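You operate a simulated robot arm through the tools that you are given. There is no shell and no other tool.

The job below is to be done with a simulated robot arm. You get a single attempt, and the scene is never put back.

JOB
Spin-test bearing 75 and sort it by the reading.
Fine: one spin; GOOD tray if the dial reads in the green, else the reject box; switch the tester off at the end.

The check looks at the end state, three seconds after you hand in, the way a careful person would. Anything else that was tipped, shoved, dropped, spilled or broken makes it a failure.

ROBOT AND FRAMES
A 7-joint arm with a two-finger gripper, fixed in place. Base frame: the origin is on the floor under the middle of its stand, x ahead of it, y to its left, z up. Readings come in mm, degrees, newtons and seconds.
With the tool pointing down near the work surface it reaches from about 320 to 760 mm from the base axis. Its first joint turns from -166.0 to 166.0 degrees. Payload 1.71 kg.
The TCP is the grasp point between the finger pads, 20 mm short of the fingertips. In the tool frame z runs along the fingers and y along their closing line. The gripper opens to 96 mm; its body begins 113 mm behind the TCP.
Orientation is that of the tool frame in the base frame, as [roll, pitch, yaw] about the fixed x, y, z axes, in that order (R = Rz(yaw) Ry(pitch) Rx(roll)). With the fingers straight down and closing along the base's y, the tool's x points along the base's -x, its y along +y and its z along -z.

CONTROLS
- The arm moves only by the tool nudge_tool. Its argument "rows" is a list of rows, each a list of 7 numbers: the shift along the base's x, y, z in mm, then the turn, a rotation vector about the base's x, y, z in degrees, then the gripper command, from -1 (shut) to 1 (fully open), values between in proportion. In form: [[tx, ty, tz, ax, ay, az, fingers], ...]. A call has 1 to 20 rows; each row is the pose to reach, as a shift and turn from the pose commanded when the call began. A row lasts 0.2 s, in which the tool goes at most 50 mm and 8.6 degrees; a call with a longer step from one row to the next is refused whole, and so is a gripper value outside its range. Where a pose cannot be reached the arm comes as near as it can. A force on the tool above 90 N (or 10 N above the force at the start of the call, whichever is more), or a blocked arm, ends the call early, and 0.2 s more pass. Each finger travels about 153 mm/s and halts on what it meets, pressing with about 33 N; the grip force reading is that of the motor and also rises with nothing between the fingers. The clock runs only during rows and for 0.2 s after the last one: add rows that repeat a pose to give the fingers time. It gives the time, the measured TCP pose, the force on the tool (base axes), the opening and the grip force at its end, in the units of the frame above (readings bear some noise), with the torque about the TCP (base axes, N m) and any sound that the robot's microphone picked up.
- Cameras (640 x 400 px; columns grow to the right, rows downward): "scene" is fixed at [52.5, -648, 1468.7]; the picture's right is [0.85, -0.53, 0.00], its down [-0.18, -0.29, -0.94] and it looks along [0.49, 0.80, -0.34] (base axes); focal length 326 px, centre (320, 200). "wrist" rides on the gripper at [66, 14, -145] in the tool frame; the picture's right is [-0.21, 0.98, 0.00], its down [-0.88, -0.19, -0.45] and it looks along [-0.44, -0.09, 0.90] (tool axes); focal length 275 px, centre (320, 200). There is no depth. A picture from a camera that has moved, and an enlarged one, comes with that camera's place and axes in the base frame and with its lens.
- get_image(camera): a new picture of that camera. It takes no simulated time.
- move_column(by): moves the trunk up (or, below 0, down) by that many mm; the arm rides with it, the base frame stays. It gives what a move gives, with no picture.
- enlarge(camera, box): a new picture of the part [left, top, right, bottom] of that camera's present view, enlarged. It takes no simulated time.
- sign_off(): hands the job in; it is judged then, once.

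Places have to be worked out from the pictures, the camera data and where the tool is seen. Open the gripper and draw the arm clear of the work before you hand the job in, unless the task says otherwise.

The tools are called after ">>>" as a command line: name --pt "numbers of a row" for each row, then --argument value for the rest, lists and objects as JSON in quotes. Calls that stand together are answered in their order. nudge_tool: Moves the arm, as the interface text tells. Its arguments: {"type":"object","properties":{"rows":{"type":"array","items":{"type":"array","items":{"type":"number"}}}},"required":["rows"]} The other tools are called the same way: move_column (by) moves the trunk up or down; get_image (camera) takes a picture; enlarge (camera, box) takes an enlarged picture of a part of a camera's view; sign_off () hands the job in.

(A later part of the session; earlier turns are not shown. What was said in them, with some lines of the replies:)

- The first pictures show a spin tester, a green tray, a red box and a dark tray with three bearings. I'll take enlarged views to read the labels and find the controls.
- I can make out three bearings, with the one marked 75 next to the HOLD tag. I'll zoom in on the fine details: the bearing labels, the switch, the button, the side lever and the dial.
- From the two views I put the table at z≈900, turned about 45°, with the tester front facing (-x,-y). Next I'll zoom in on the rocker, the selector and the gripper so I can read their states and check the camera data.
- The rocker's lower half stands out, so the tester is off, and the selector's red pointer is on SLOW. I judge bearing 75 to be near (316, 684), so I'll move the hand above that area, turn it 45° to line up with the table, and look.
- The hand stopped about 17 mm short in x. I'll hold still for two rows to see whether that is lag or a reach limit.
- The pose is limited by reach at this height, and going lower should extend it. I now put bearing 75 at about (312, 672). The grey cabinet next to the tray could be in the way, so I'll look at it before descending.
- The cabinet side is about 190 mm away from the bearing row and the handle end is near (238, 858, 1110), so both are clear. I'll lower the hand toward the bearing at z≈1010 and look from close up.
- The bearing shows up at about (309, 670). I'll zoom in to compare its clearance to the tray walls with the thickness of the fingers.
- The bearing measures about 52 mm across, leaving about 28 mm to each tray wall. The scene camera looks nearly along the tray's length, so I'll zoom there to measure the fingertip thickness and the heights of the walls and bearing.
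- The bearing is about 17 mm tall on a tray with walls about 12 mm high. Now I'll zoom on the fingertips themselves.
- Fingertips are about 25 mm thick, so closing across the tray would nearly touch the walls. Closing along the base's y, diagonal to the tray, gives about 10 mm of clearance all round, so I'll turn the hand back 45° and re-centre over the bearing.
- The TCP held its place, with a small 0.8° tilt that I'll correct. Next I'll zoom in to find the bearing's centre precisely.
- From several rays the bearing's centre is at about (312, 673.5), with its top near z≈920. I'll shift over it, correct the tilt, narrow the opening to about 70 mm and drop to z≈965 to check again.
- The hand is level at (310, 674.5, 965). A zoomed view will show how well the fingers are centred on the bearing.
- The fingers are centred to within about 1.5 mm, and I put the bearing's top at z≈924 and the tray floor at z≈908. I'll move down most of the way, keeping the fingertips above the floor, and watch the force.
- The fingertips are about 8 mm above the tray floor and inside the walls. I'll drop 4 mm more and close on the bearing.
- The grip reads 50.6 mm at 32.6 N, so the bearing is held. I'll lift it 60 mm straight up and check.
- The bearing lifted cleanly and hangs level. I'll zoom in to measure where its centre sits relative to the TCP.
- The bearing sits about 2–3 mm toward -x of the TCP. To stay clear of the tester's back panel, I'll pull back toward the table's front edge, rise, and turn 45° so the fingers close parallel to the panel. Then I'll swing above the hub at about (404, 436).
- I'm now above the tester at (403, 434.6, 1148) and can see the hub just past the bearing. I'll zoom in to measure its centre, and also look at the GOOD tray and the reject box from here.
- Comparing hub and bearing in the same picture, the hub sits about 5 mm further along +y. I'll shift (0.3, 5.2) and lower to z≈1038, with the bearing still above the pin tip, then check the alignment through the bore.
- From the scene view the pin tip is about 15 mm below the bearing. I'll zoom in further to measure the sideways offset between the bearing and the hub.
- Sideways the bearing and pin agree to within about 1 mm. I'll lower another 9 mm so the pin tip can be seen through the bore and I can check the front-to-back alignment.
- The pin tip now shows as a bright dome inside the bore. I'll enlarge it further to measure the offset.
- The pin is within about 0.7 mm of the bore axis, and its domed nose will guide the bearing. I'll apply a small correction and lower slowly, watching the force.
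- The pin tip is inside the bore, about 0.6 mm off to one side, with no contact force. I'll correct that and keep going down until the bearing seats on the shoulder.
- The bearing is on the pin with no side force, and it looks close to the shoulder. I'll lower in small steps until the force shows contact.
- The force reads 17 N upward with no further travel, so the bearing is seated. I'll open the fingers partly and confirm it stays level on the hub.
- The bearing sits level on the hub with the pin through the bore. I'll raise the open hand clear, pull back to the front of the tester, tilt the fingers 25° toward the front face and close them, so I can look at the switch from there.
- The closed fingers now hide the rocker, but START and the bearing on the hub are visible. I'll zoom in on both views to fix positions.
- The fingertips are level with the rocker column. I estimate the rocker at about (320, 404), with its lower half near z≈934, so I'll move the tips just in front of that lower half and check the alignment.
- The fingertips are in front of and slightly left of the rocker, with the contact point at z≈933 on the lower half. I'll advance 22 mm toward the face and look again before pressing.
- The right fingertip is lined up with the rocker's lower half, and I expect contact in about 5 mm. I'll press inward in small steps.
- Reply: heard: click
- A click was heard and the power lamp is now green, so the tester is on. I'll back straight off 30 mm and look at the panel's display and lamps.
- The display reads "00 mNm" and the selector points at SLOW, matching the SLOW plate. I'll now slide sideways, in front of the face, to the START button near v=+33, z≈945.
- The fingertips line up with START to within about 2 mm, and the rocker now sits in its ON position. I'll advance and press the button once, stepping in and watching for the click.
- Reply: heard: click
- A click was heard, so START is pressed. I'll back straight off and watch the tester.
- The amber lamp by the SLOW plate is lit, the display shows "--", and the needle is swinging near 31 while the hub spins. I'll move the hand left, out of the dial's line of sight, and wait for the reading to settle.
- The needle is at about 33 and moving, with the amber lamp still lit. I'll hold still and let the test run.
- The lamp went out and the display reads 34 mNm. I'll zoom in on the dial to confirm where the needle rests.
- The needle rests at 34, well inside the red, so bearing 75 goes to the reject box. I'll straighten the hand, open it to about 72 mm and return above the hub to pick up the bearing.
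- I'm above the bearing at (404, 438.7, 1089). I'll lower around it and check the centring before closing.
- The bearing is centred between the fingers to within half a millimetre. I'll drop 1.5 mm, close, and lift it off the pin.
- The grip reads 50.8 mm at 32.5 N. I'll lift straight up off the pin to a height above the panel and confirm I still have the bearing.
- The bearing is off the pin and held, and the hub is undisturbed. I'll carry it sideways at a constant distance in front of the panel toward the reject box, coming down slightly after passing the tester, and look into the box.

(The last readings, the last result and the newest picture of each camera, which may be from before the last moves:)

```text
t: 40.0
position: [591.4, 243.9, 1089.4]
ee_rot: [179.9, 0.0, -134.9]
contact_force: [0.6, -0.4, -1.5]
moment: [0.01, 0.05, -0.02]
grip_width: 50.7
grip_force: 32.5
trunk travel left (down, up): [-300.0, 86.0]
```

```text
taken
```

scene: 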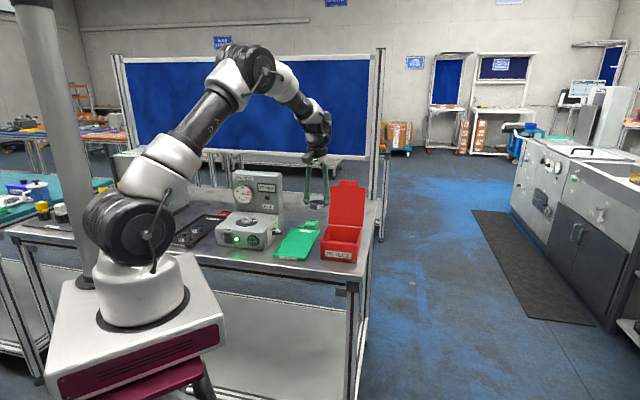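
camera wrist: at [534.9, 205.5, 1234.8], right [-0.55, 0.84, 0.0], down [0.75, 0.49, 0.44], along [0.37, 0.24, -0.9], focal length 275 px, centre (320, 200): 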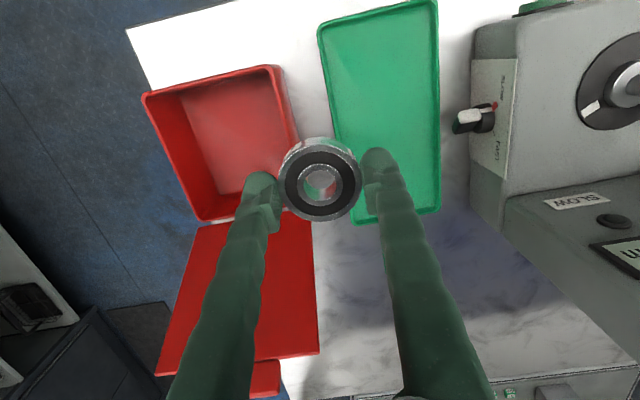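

I can see the open box clearly: its rim is at z≈977 and the opening's centre is about (648, 176). I'll turn the hand back 45° so the fingers run diagonally across the opening for more clearance, and move above the box at z≈1060.

>>> nudge_tool --pt "8 -12 0 0 0 -7.5 -1" --pt "17 -24 0 0 0 -15 -1" --pt "26 -36 0 0 0 -22.5 -1" --pt "35 -48 -8 0 0 -30 -1" --pt "44 -60 -18 0 0 -37.5 -1" --pt "52.4 -72 -29 0 0 -45 -1" --pt "52.4 -72 -29 0 0 -45 -1" --pt "52.4 -72 -29 0 0 -45 -1"

>>> get_image --camera "wrist"

>>> enlarge --camera "scene" --box '[280, 140, 390, 270]'

```text
t: 41.8
position: [641.9, 172.2, 1059.9]
ee_rot: [179.9, -0.2, 179.9]
contact_force: [-0.4, 0.1, -2.1]
moment: [0.0, 0.03, -0.03]
grip_width: 50.3
grip_force: 32.9
trunk travel left (down, up): [-300.0, 86.0]
```

```text
taken
camera wrist: at [576.3, 184.1, 1205.8], right [0.21, 0.98, 0.0], down [0.88, -0.18, 0.44], along [0.44, -0.09, -0.9], focal length 275 px, centre (320, 200)
```

wrist: 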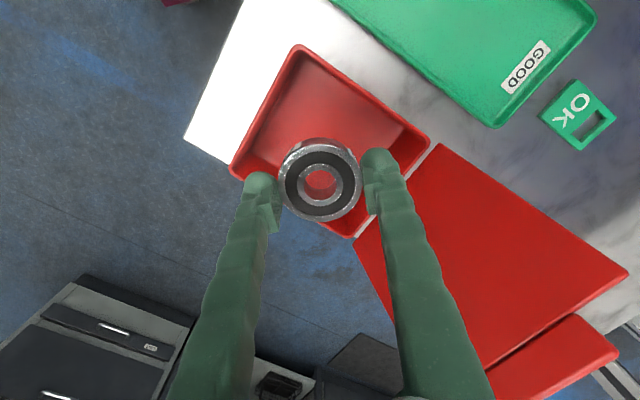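

```text
3.08 times, centred on (335, 205) of scene
camera zoom: at [52.5, -648.0, 1468.7], right [0.85, -0.53, 0.0], down [-0.18, -0.29, -0.94], along [0.49, 0.8, -0.34], focal length 1003 px, centre (274, 185)
```

zoom: 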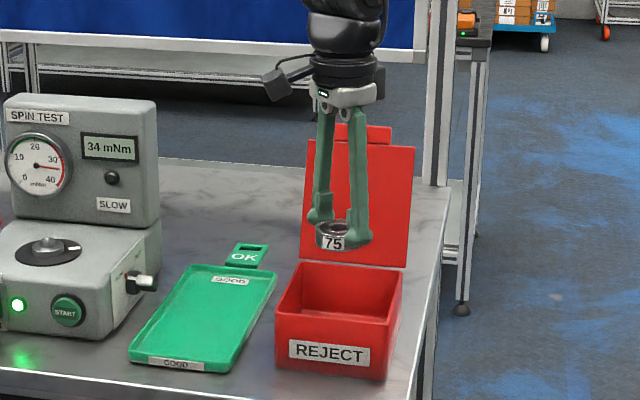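

The rim corners put the box centre at about (648, 177), and the bearing hangs about 7 mm toward the front of it with roughly 13 mm of finger clearance. I'll lower straight down into the box.

>>> nudge_tool --pt "2 2 -30 0 0 0 -1" --pt "2 2 -60 0 0 0 -1" --pt "2 2 -85 0 0 0 -1" --pt "2 2 -105 0 0 0 -1" --pt "2 2 -105 0 0 0 -1"

>>> get_image --camera "wrist"

>>> enlarge --camera "scene" --box '[310, 170, 380, 270]'

```text
t: 43.0
position: [644.0, 173.2, 955.2]
ee_rot: [179.8, -0.1, -179.8]
contact_force: [-0.2, 0.2, -2.6]
moment: [0.02, 0.03, -0.01]
grip_width: 50.7
grip_force: 33.0
trunk travel left (down, up): [-300.0, 86.0]
```

```text
taken
camera wrist: at [578.3, 186.3, 1101.1], right [0.21, 0.98, 0.0], down [0.88, -0.18, 0.44], along [0.44, -0.09, -0.9], focal length 275 px, centre (320, 200)
```

wrist: 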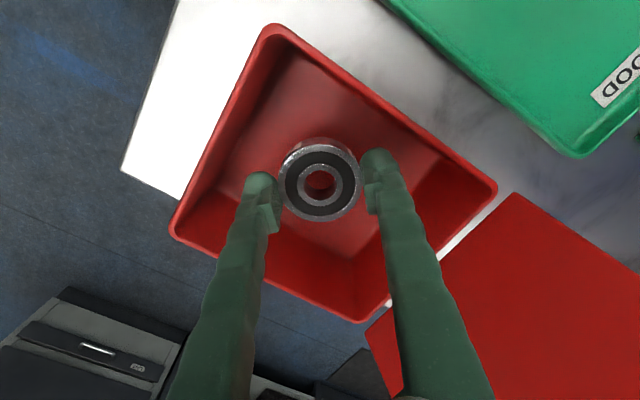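

```text
4.00 times, centred on (345, 220) of scene
camera zoom: at [52.5, -648.0, 1468.7], right [0.85, -0.53, 0.0], down [-0.18, -0.29, -0.94], along [0.49, 0.8, -0.34], focal length 1304 px, centre (220, 120)
```

zoom: 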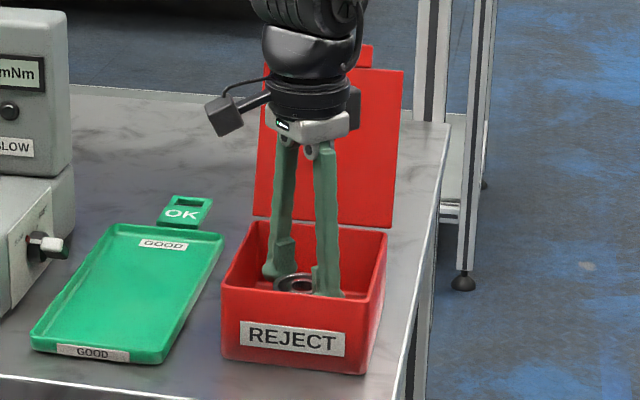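

The bearing is inside the box, centred, with about 20 mm to go. I'll ease it down until it touches the floor.

>>> nudge_tool --pt "0 0 -5 0 0 0 -1" --pt "0 0 -10 0 0 0 -1" --pt "0 0 -14 0 0 0 -1" --pt "0 0 -16 0 0 0 -1"

>>> enlarge --camera "wrist" --box '[180, 60, 460, 260]'

```text
t: 44.0
position: [645.2, 175.1, 940.7]
ee_rot: [180.0, 0.0, -179.9]
contact_force: [0.0, -0.7, -1.3]
moment: [0.01, 0.04, 0.01]
grip_width: 50.6
grip_force: 33.1
trunk travel left (down, up): [-300.0, 86.0]
```

```text
2.00 times, centred on (320, 160) of wrist
camera zoom: at [577.8, 187.5, 1085.8], right [0.21, 0.98, 0.0], down [0.88, -0.18, 0.44], along [0.43, -0.09, -0.9], focal length 551 px, centre (320, 280)
```

zoom: 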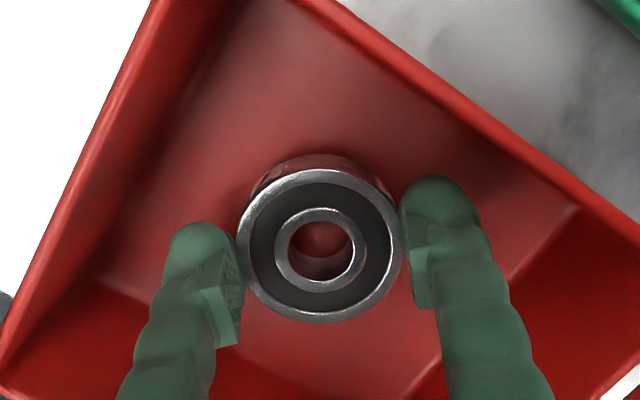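

Still no contact, and there is plenty of clearance around the fingers. I'll continue down in 1.5 mm steps.

>>> nudge_tool --pt "0 0 -1.5 0 0 0 -1" --pt "0 0 -3 0 0 0 -1" --pt "0 0 -4.5 0 0 0 -1"

```text
t: 44.8
position: [642.5, 175.2, 935.5]
ee_rot: [180.0, 0.0, -179.9]
contact_force: [0.3, 0.2, -1.5]
moment: [-0.02, 0.02, -0.01]
grip_width: 50.8
grip_force: 32.9
trunk travel left (down, up): [-300.0, 86.0]
```

The force still shows only the bearing's weight, so I'll keep easing down.

>>> nudge_tool --pt "0 0 -1 0 0 0 -1" --pt "0 0 -2 0 0 0 -1" --pt "0 0 -3 0 0 0 -1"

```text
t: 45.6
position: [643.0, 175.3, 932.8]
ee_rot: [179.9, -0.1, -179.9]
contact_force: [-1.1, 0.2, 1.2]
moment: [0.1, 0.02, 0.0]
grip_width: 50.6
grip_force: 33.2
trunk travel left (down, up): [-300.0, 86.0]
```

The vertical force just changed sign, which means first contact. One more small step will confirm it.

>>> nudge_tool --pt "0 0 -1 0 0 0 -1" --pt "0 0 -1 0 0 0 -1"

```text
t: 46.2
position: [643.9, 175.5, 931.8]
ee_rot: [179.9, 0.1, -179.9]
contact_force: [-2.4, -0.5, 9.9]
moment: [0.13, 0.23, 0.04]
grip_width: 50.5
grip_force: 32.8
trunk travel left (down, up): [-300.0, 86.0]
```

Contact is confirmed at 10 N, so the bearing is on the box floor. I'll open just enough to release it.

>>> nudge_tool --pt "0 0 0.7 0 0 0 0.1" --pt "0 0 1 0 0 0 0.25" --pt "0 0 1 0 0 0 0.36" --pt "0 0 1 0 0 0 0.36"

>>> enlarge --camera "wrist" --box '[180, 60, 460, 260]'

```text
t: 47.2
position: [644.0, 176.2, 931.5]
ee_rot: [-180.0, -0.1, -179.9]
contact_force: [0.2, 0.3, -0.7]
moment: [-0.05, 0.03, 0.01]
grip_width: 65.6
grip_force: 0.1
trunk travel left (down, up): [-300.0, 86.0]
```

```text
2.00 times, centred on (320, 160) of wrist
camera zoom: at [578.5, 187.1, 1078.0], right [0.21, 0.98, 0.0], down [0.88, -0.18, 0.44], along [0.44, -0.09, -0.9], focal length 551 px, centre (320, 280)
```

zoom: 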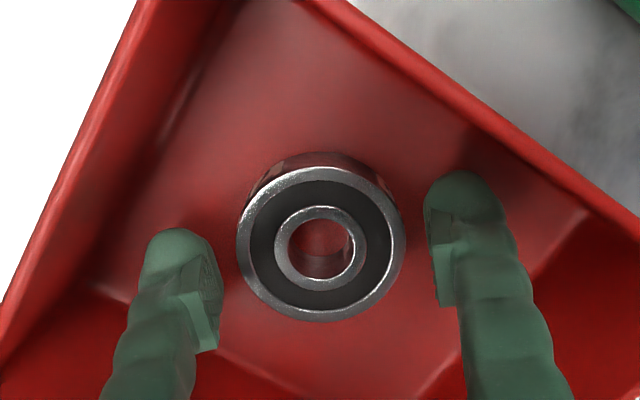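

The fingers are clear of the bearing, which lies flat on the box floor. I'll lift straight up out of the box.

>>> nudge_tool --pt "0 0 10 0 0 0 0.36" --pt "0 0 30 0 0 0 0.36" --pt "0 0 60 0 0 0 0.36" --pt "0 0 95 0 0 0 0.36" --pt "0 0 130 0 0 0 0.36" --pt "0 0 130 0 0 0 0.36"

>>> get_image --camera "wrist"

>>> enlarge --camera "scene" --box '[210, 165, 380, 270]'

```text
t: 48.6
position: [644.5, 174.8, 1064.2]
ee_rot: [-180.0, 0.0, -179.8]
contact_force: [-0.4, 0.3, 0.8]
moment: [-0.01, 0.02, -0.02]
grip_width: 65.4
grip_force: 0.0
trunk travel left (down, up): [-300.0, 86.0]
```

```text
taken
camera wrist: at [579.4, 186.8, 1209.3], right [0.2, 0.98, 0.0], down [0.88, -0.18, 0.44], along [0.43, -0.09, -0.9], focal length 275 px, centre (320, 200)
```

wrist: 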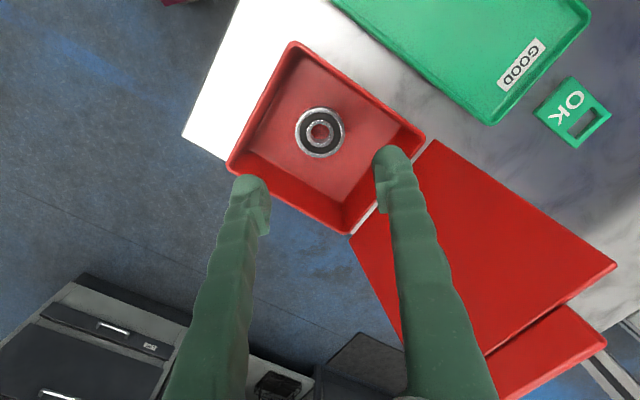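

```text
3.76 times, centred on (295, 218) of scene
camera zoom: at [52.5, -648.0, 1468.7], right [0.85, -0.53, 0.0], down [-0.18, -0.29, -0.94], along [0.49, 0.8, -0.34], focal length 1228 px, centre (414, 134)
```

zoom: 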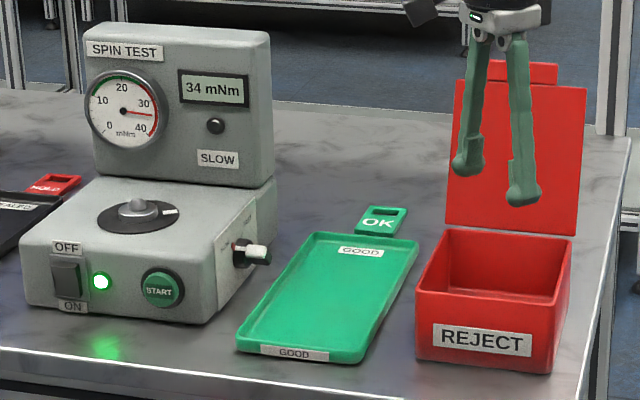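

Bearing 75 is lying in the reject box and nothing else has moved. Next I'll go back to the front of the tester, turning the hand 45°, to switch it off.

>>> nudge_tool --pt "-38 18.4 0 0 0 4.5 0.36" --pt "-76 36.8 0 0 0 9 0.36" --pt "-114 55.2 0 0 0 13.5 0.36" --pt "-152 73.6 0 0 0 18 0.36" --pt "-190 92 0 0 0 22.5 0.36" --pt "-228 110.4 0 0 0 27 0" --pt "-266 128.8 0 0 0 31.5 -0.5" --pt "-304 147.2 -6 0 0 36 -1" --pt "-342 165.6 -14 0 0 40.5 -1" --pt "-381.5 184.4 -24 0 0 45 -1" --pt "-381.5 184.4 -24 0 0 45 -1" --pt "-381.5 184.4 -24 0 0 45 -1"

>>> get_image --camera "wrist"

```text
t: 51.2
position: [261.1, 358.8, 1039.0]
ee_rot: [179.9, 0.1, -134.9]
contact_force: [1.1, 0.4, 1.1]
moment: [0.01, -0.01, 0.01]
grip_width: 0.0
grip_force: 29.6
trunk travel left (down, up): [-300.0, 86.0]
```

```text
taken
camera wrist: at [205.2, 320.0, 1184.9], right [-0.55, 0.84, 0.0], down [0.75, 0.49, 0.45], along [0.37, 0.25, -0.9], focal length 275 px, centre (320, 200)
```

wrist: 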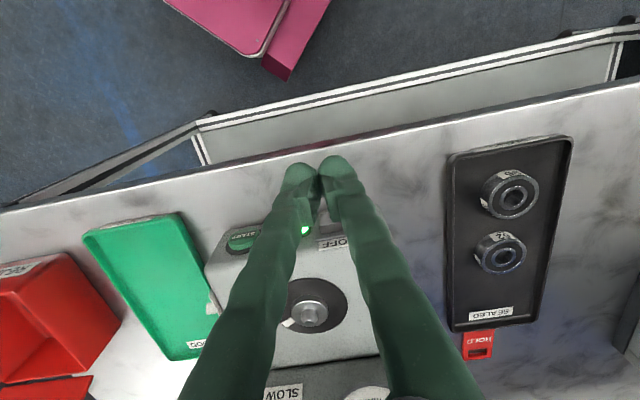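

The hand is in front of the tester with the fingers closed. I'll tilt 25° again and bring the fingertips in front of the rocker's upper (OFF) half, at about z≈954.

>>> nudge_tool --pt "0 0 -10 3.5 -3.5 0 -1" --pt "0 0 -25 7 -7 0 -1" --pt "5 5 -42 10.6 -10.6 0 -1" --pt "10 10 -60 14.1 -14.1 0 -1" --pt "17.5 16 -77 17.7 -17.7 0 -1" --pt "17.5 16 -77 17.7 -17.7 0 -1" --pt "17.5 16 -77 17.7 -17.7 0 -1"

>>> enlarge --camera "scene" --box '[210, 220, 260, 260]'

>>> enlarge --camera "wrist" --box '[270, 130, 390, 250]'

```text
t: 52.8
position: [280.8, 376.1, 960.1]
ee_rot: [179.9, 25.1, -134.9]
contact_force: [0.3, 0.1, -0.3]
moment: [0.0, 0.01, -0.03]
grip_width: 0.0
grip_force: 29.3
trunk travel left (down, up): [-300.0, 86.0]
```

```text
10.00 times, centred on (235, 240) of scene
camera zoom: at [52.5, -648.0, 1468.7], right [0.85, -0.53, 0.0], down [-0.18, -0.29, -0.94], along [0.49, 0.8, -0.34], focal length 3261 px, centre (1170, -200)
```

zoom: 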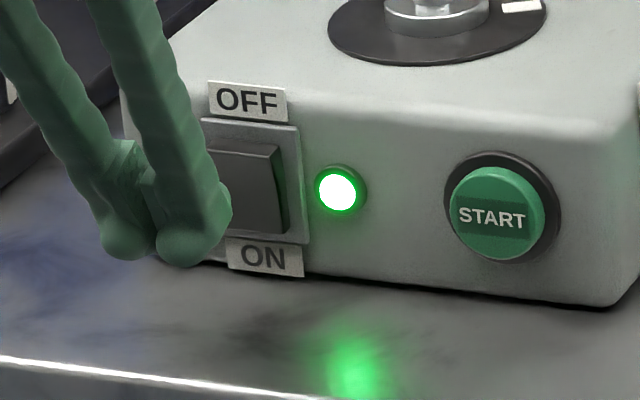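

```text
3.33 times, centred on (330, 190) of wrist
camera zoom: at [184.9, 298.8, 1064.7], right [-0.56, 0.82, 0.09], down [0.56, 0.3, 0.77], along [0.61, 0.48, -0.63], focal length 918 px, centre (287, 233)
```

zoom: 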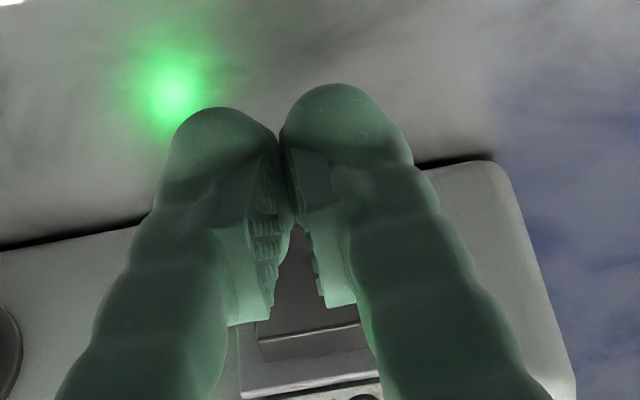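

The right fingertip is in line with the rocker's upper half. I'll raise 3.5 mm for better leverage and press inward in small steps, listening for the click.

>>> nudge_tool --pt "8.5 8.5 3.5 0 0 0 -1" --pt "15 15 3.5 0 0 0 -1" --pt "18 18 3.5 0 0 0 -1" --pt "20 20 3.5 0 0 0 -1" --pt "22 22 3.5 0 0 0 -1" --pt "22 22 3.5 0 0 0 -1"

>>> enlarge --camera "scene" --box '[210, 220, 260, 260]'

```text
t: 54.2
position: [301.7, 397.0, 965.2]
ee_rot: [179.9, 25.1, -135.0]
contact_force: [-1.7, -1.2, 0.4]
moment: [0.03, 0.04, 0.01]
grip_width: 6.0
grip_force: 29.3
trunk travel left (down, up): [-300.0, 86.0]
```

```text
10.00 times, centred on (235, 240) of scene
camera zoom: at [52.5, -648.0, 1468.7], right [0.85, -0.53, 0.0], down [-0.18, -0.29, -0.94], along [0.49, 0.8, -0.34], focal length 3261 px, centre (1170, -200)
```

zoom: 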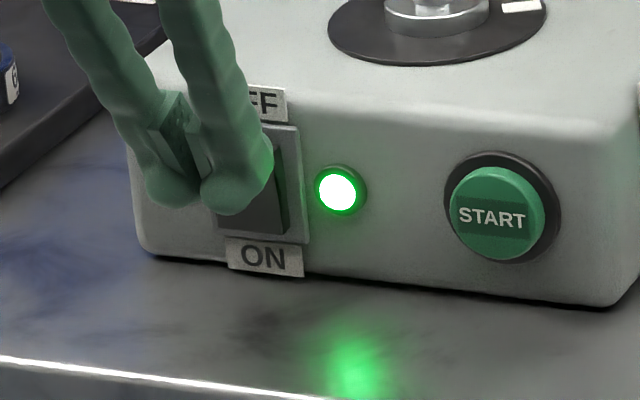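

Contact is made but there's no click yet, and the lamp is still on. I'll push a few millimetres further.

>>> nudge_tool --pt "1.5 1.5 0 0 0 0 -1" --pt "3 3 0 0 0 0 -1" --pt "4.5 4.5 0 0 0 0 -1" --pt "4.5 4.5 0 0 0 0 -1"

>>> enlarge --camera "scene" --box '[210, 220, 260, 260]'

```text
t: 55.2
position: [305.5, 400.7, 965.7]
ee_rot: [179.9, 24.9, -135.0]
contact_force: [-8.4, -11.0, 4.9]
moment: [-0.05, 0.02, -0.03]
grip_width: 6.1
grip_force: 29.5
trunk travel left (down, up): [-300.0, 86.0]
heard: click
```

```text
10.00 times, centred on (235, 240) of scene
camera zoom: at [52.5, -648.0, 1468.7], right [0.85, -0.53, 0.0], down [-0.18, -0.29, -0.94], along [0.49, 0.8, -0.34], focal length 3261 px, centre (1170, -200)
```

zoom: 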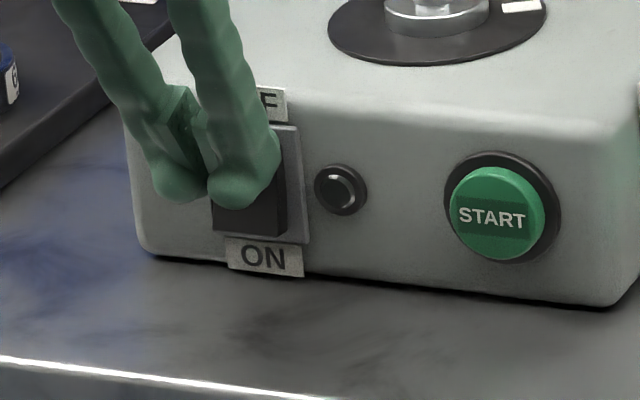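

The click was heard and the lamp is off, so the tester is switched off. I'll back straight away from the face, then rise, straighten the hand and open the gripper.

>>> nudge_tool --pt "-5 -5 0 0 0 0 -1" --pt "-15 -15 0 0 0 0 -1" --pt "-30 -30 5 0 0 0 -1" --pt "-45 -45 30 0 0 0 -1" --pt "-50 -50 65 -3.5 3.5 0 -1" --pt "-50 -50 100 -7 7 0 -1" --pt "-50 -50 135 -10.6 10.6 0 -1" --pt "-50 -50 165 -14.1 14.1 0 -0.5" --pt "-50 -50 185 -17.7 17.7 0 0.5" --pt "-50 -50 200 -17.7 17.7 0 1" --pt "-50 -50 200 -17.7 17.7 0 1" --pt "-50 -50 200 -17.7 17.7 0 1"

>>> get_image --camera "scene"

>>> get_image --camera "wrist"

>>> enlarge --camera "scene" --box '[170, 160, 380, 280]'

>>> enlarge --camera "scene" --box '[210, 170, 290, 260]'

```text
t: 57.8
position: [255.7, 351.3, 1164.7]
ee_rot: [179.9, 0.1, -134.9]
contact_force: [0.7, 0.1, -0.6]
moment: [0.01, -0.02, -0.01]
grip_width: 95.9
grip_force: 0.2
trunk travel left (down, up): [-300.0, 86.0]
```

```text
taken
```

scene: 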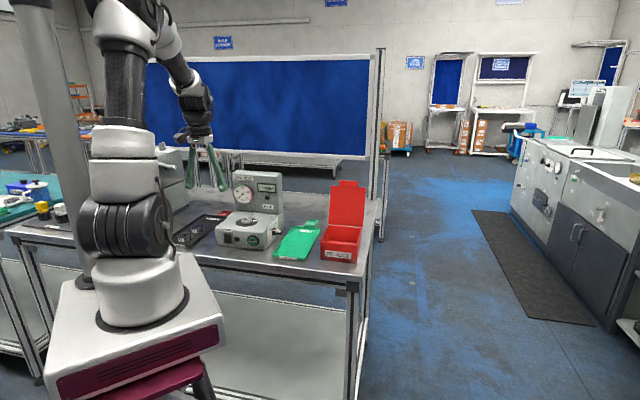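

```text
taken
camera wrist: at [199.9, 313.2, 1310.5], right [-0.55, 0.84, 0.0], down [0.75, 0.49, 0.45], along [0.37, 0.25, -0.9], focal length 275 px, centre (320, 200)
```

wrist: 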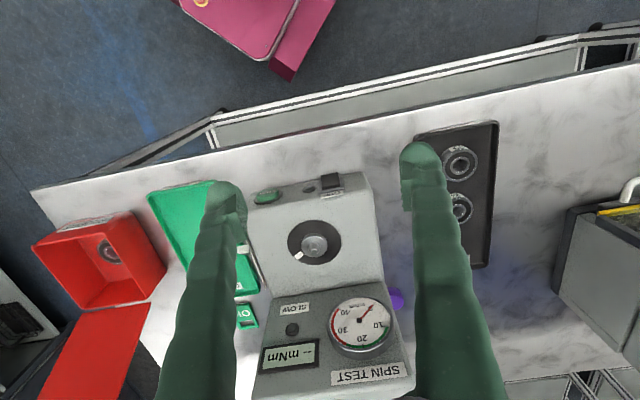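

```text
3.05 times, centred on (275, 220) of scene
camera zoom: at [52.5, -648.0, 1468.7], right [0.85, -0.53, 0.0], down [-0.18, -0.29, -0.94], along [0.49, 0.8, -0.34], focal length 994 px, centre (457, 139)
```

zoom: 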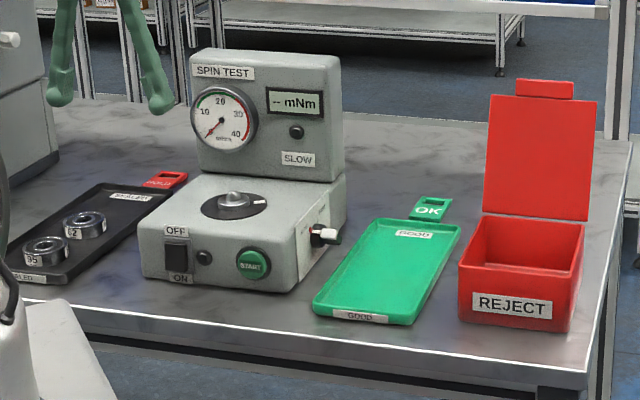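

```text
4.44 times, centred on (250, 215) of scene
camera zoom: at [52.5, -648.0, 1468.7], right [0.85, -0.53, 0.0], down [-0.18, -0.29, -0.94], along [0.49, 0.8, -0.34], focal length 1449 px, centre (631, 133)
```

zoom: 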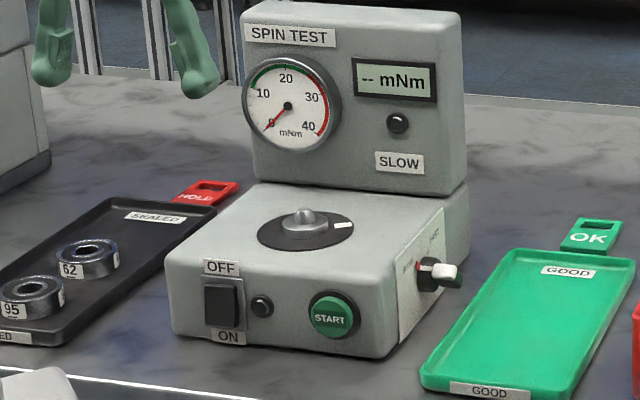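

Everything is as asked: the rocker is at OFF, the lamps are out and the display is blank. Bearing 75 is in the reject box, with 95 and 62 still in their tray. The hand is open and well above the bench, so I'm handing the job in.

>>> sign_off

```text
The job is handed in.
```

I spin-tested bearing 75 once. The dial read 34 mNm, in the red, so I put the bearing in the reject box.

The speed selector was already on SLOW, matching the SLOW plate on the tester, so I left it there. I switched the tester off at the end; its lamps are out and the display is blank.

Bearings 95 and 62 are still in their tray, and I saw nothing else moved or tipped in the last pictures. The gripper is open and the arm is clear of the bench. The job is handed in; I haven't seen a result from the check.
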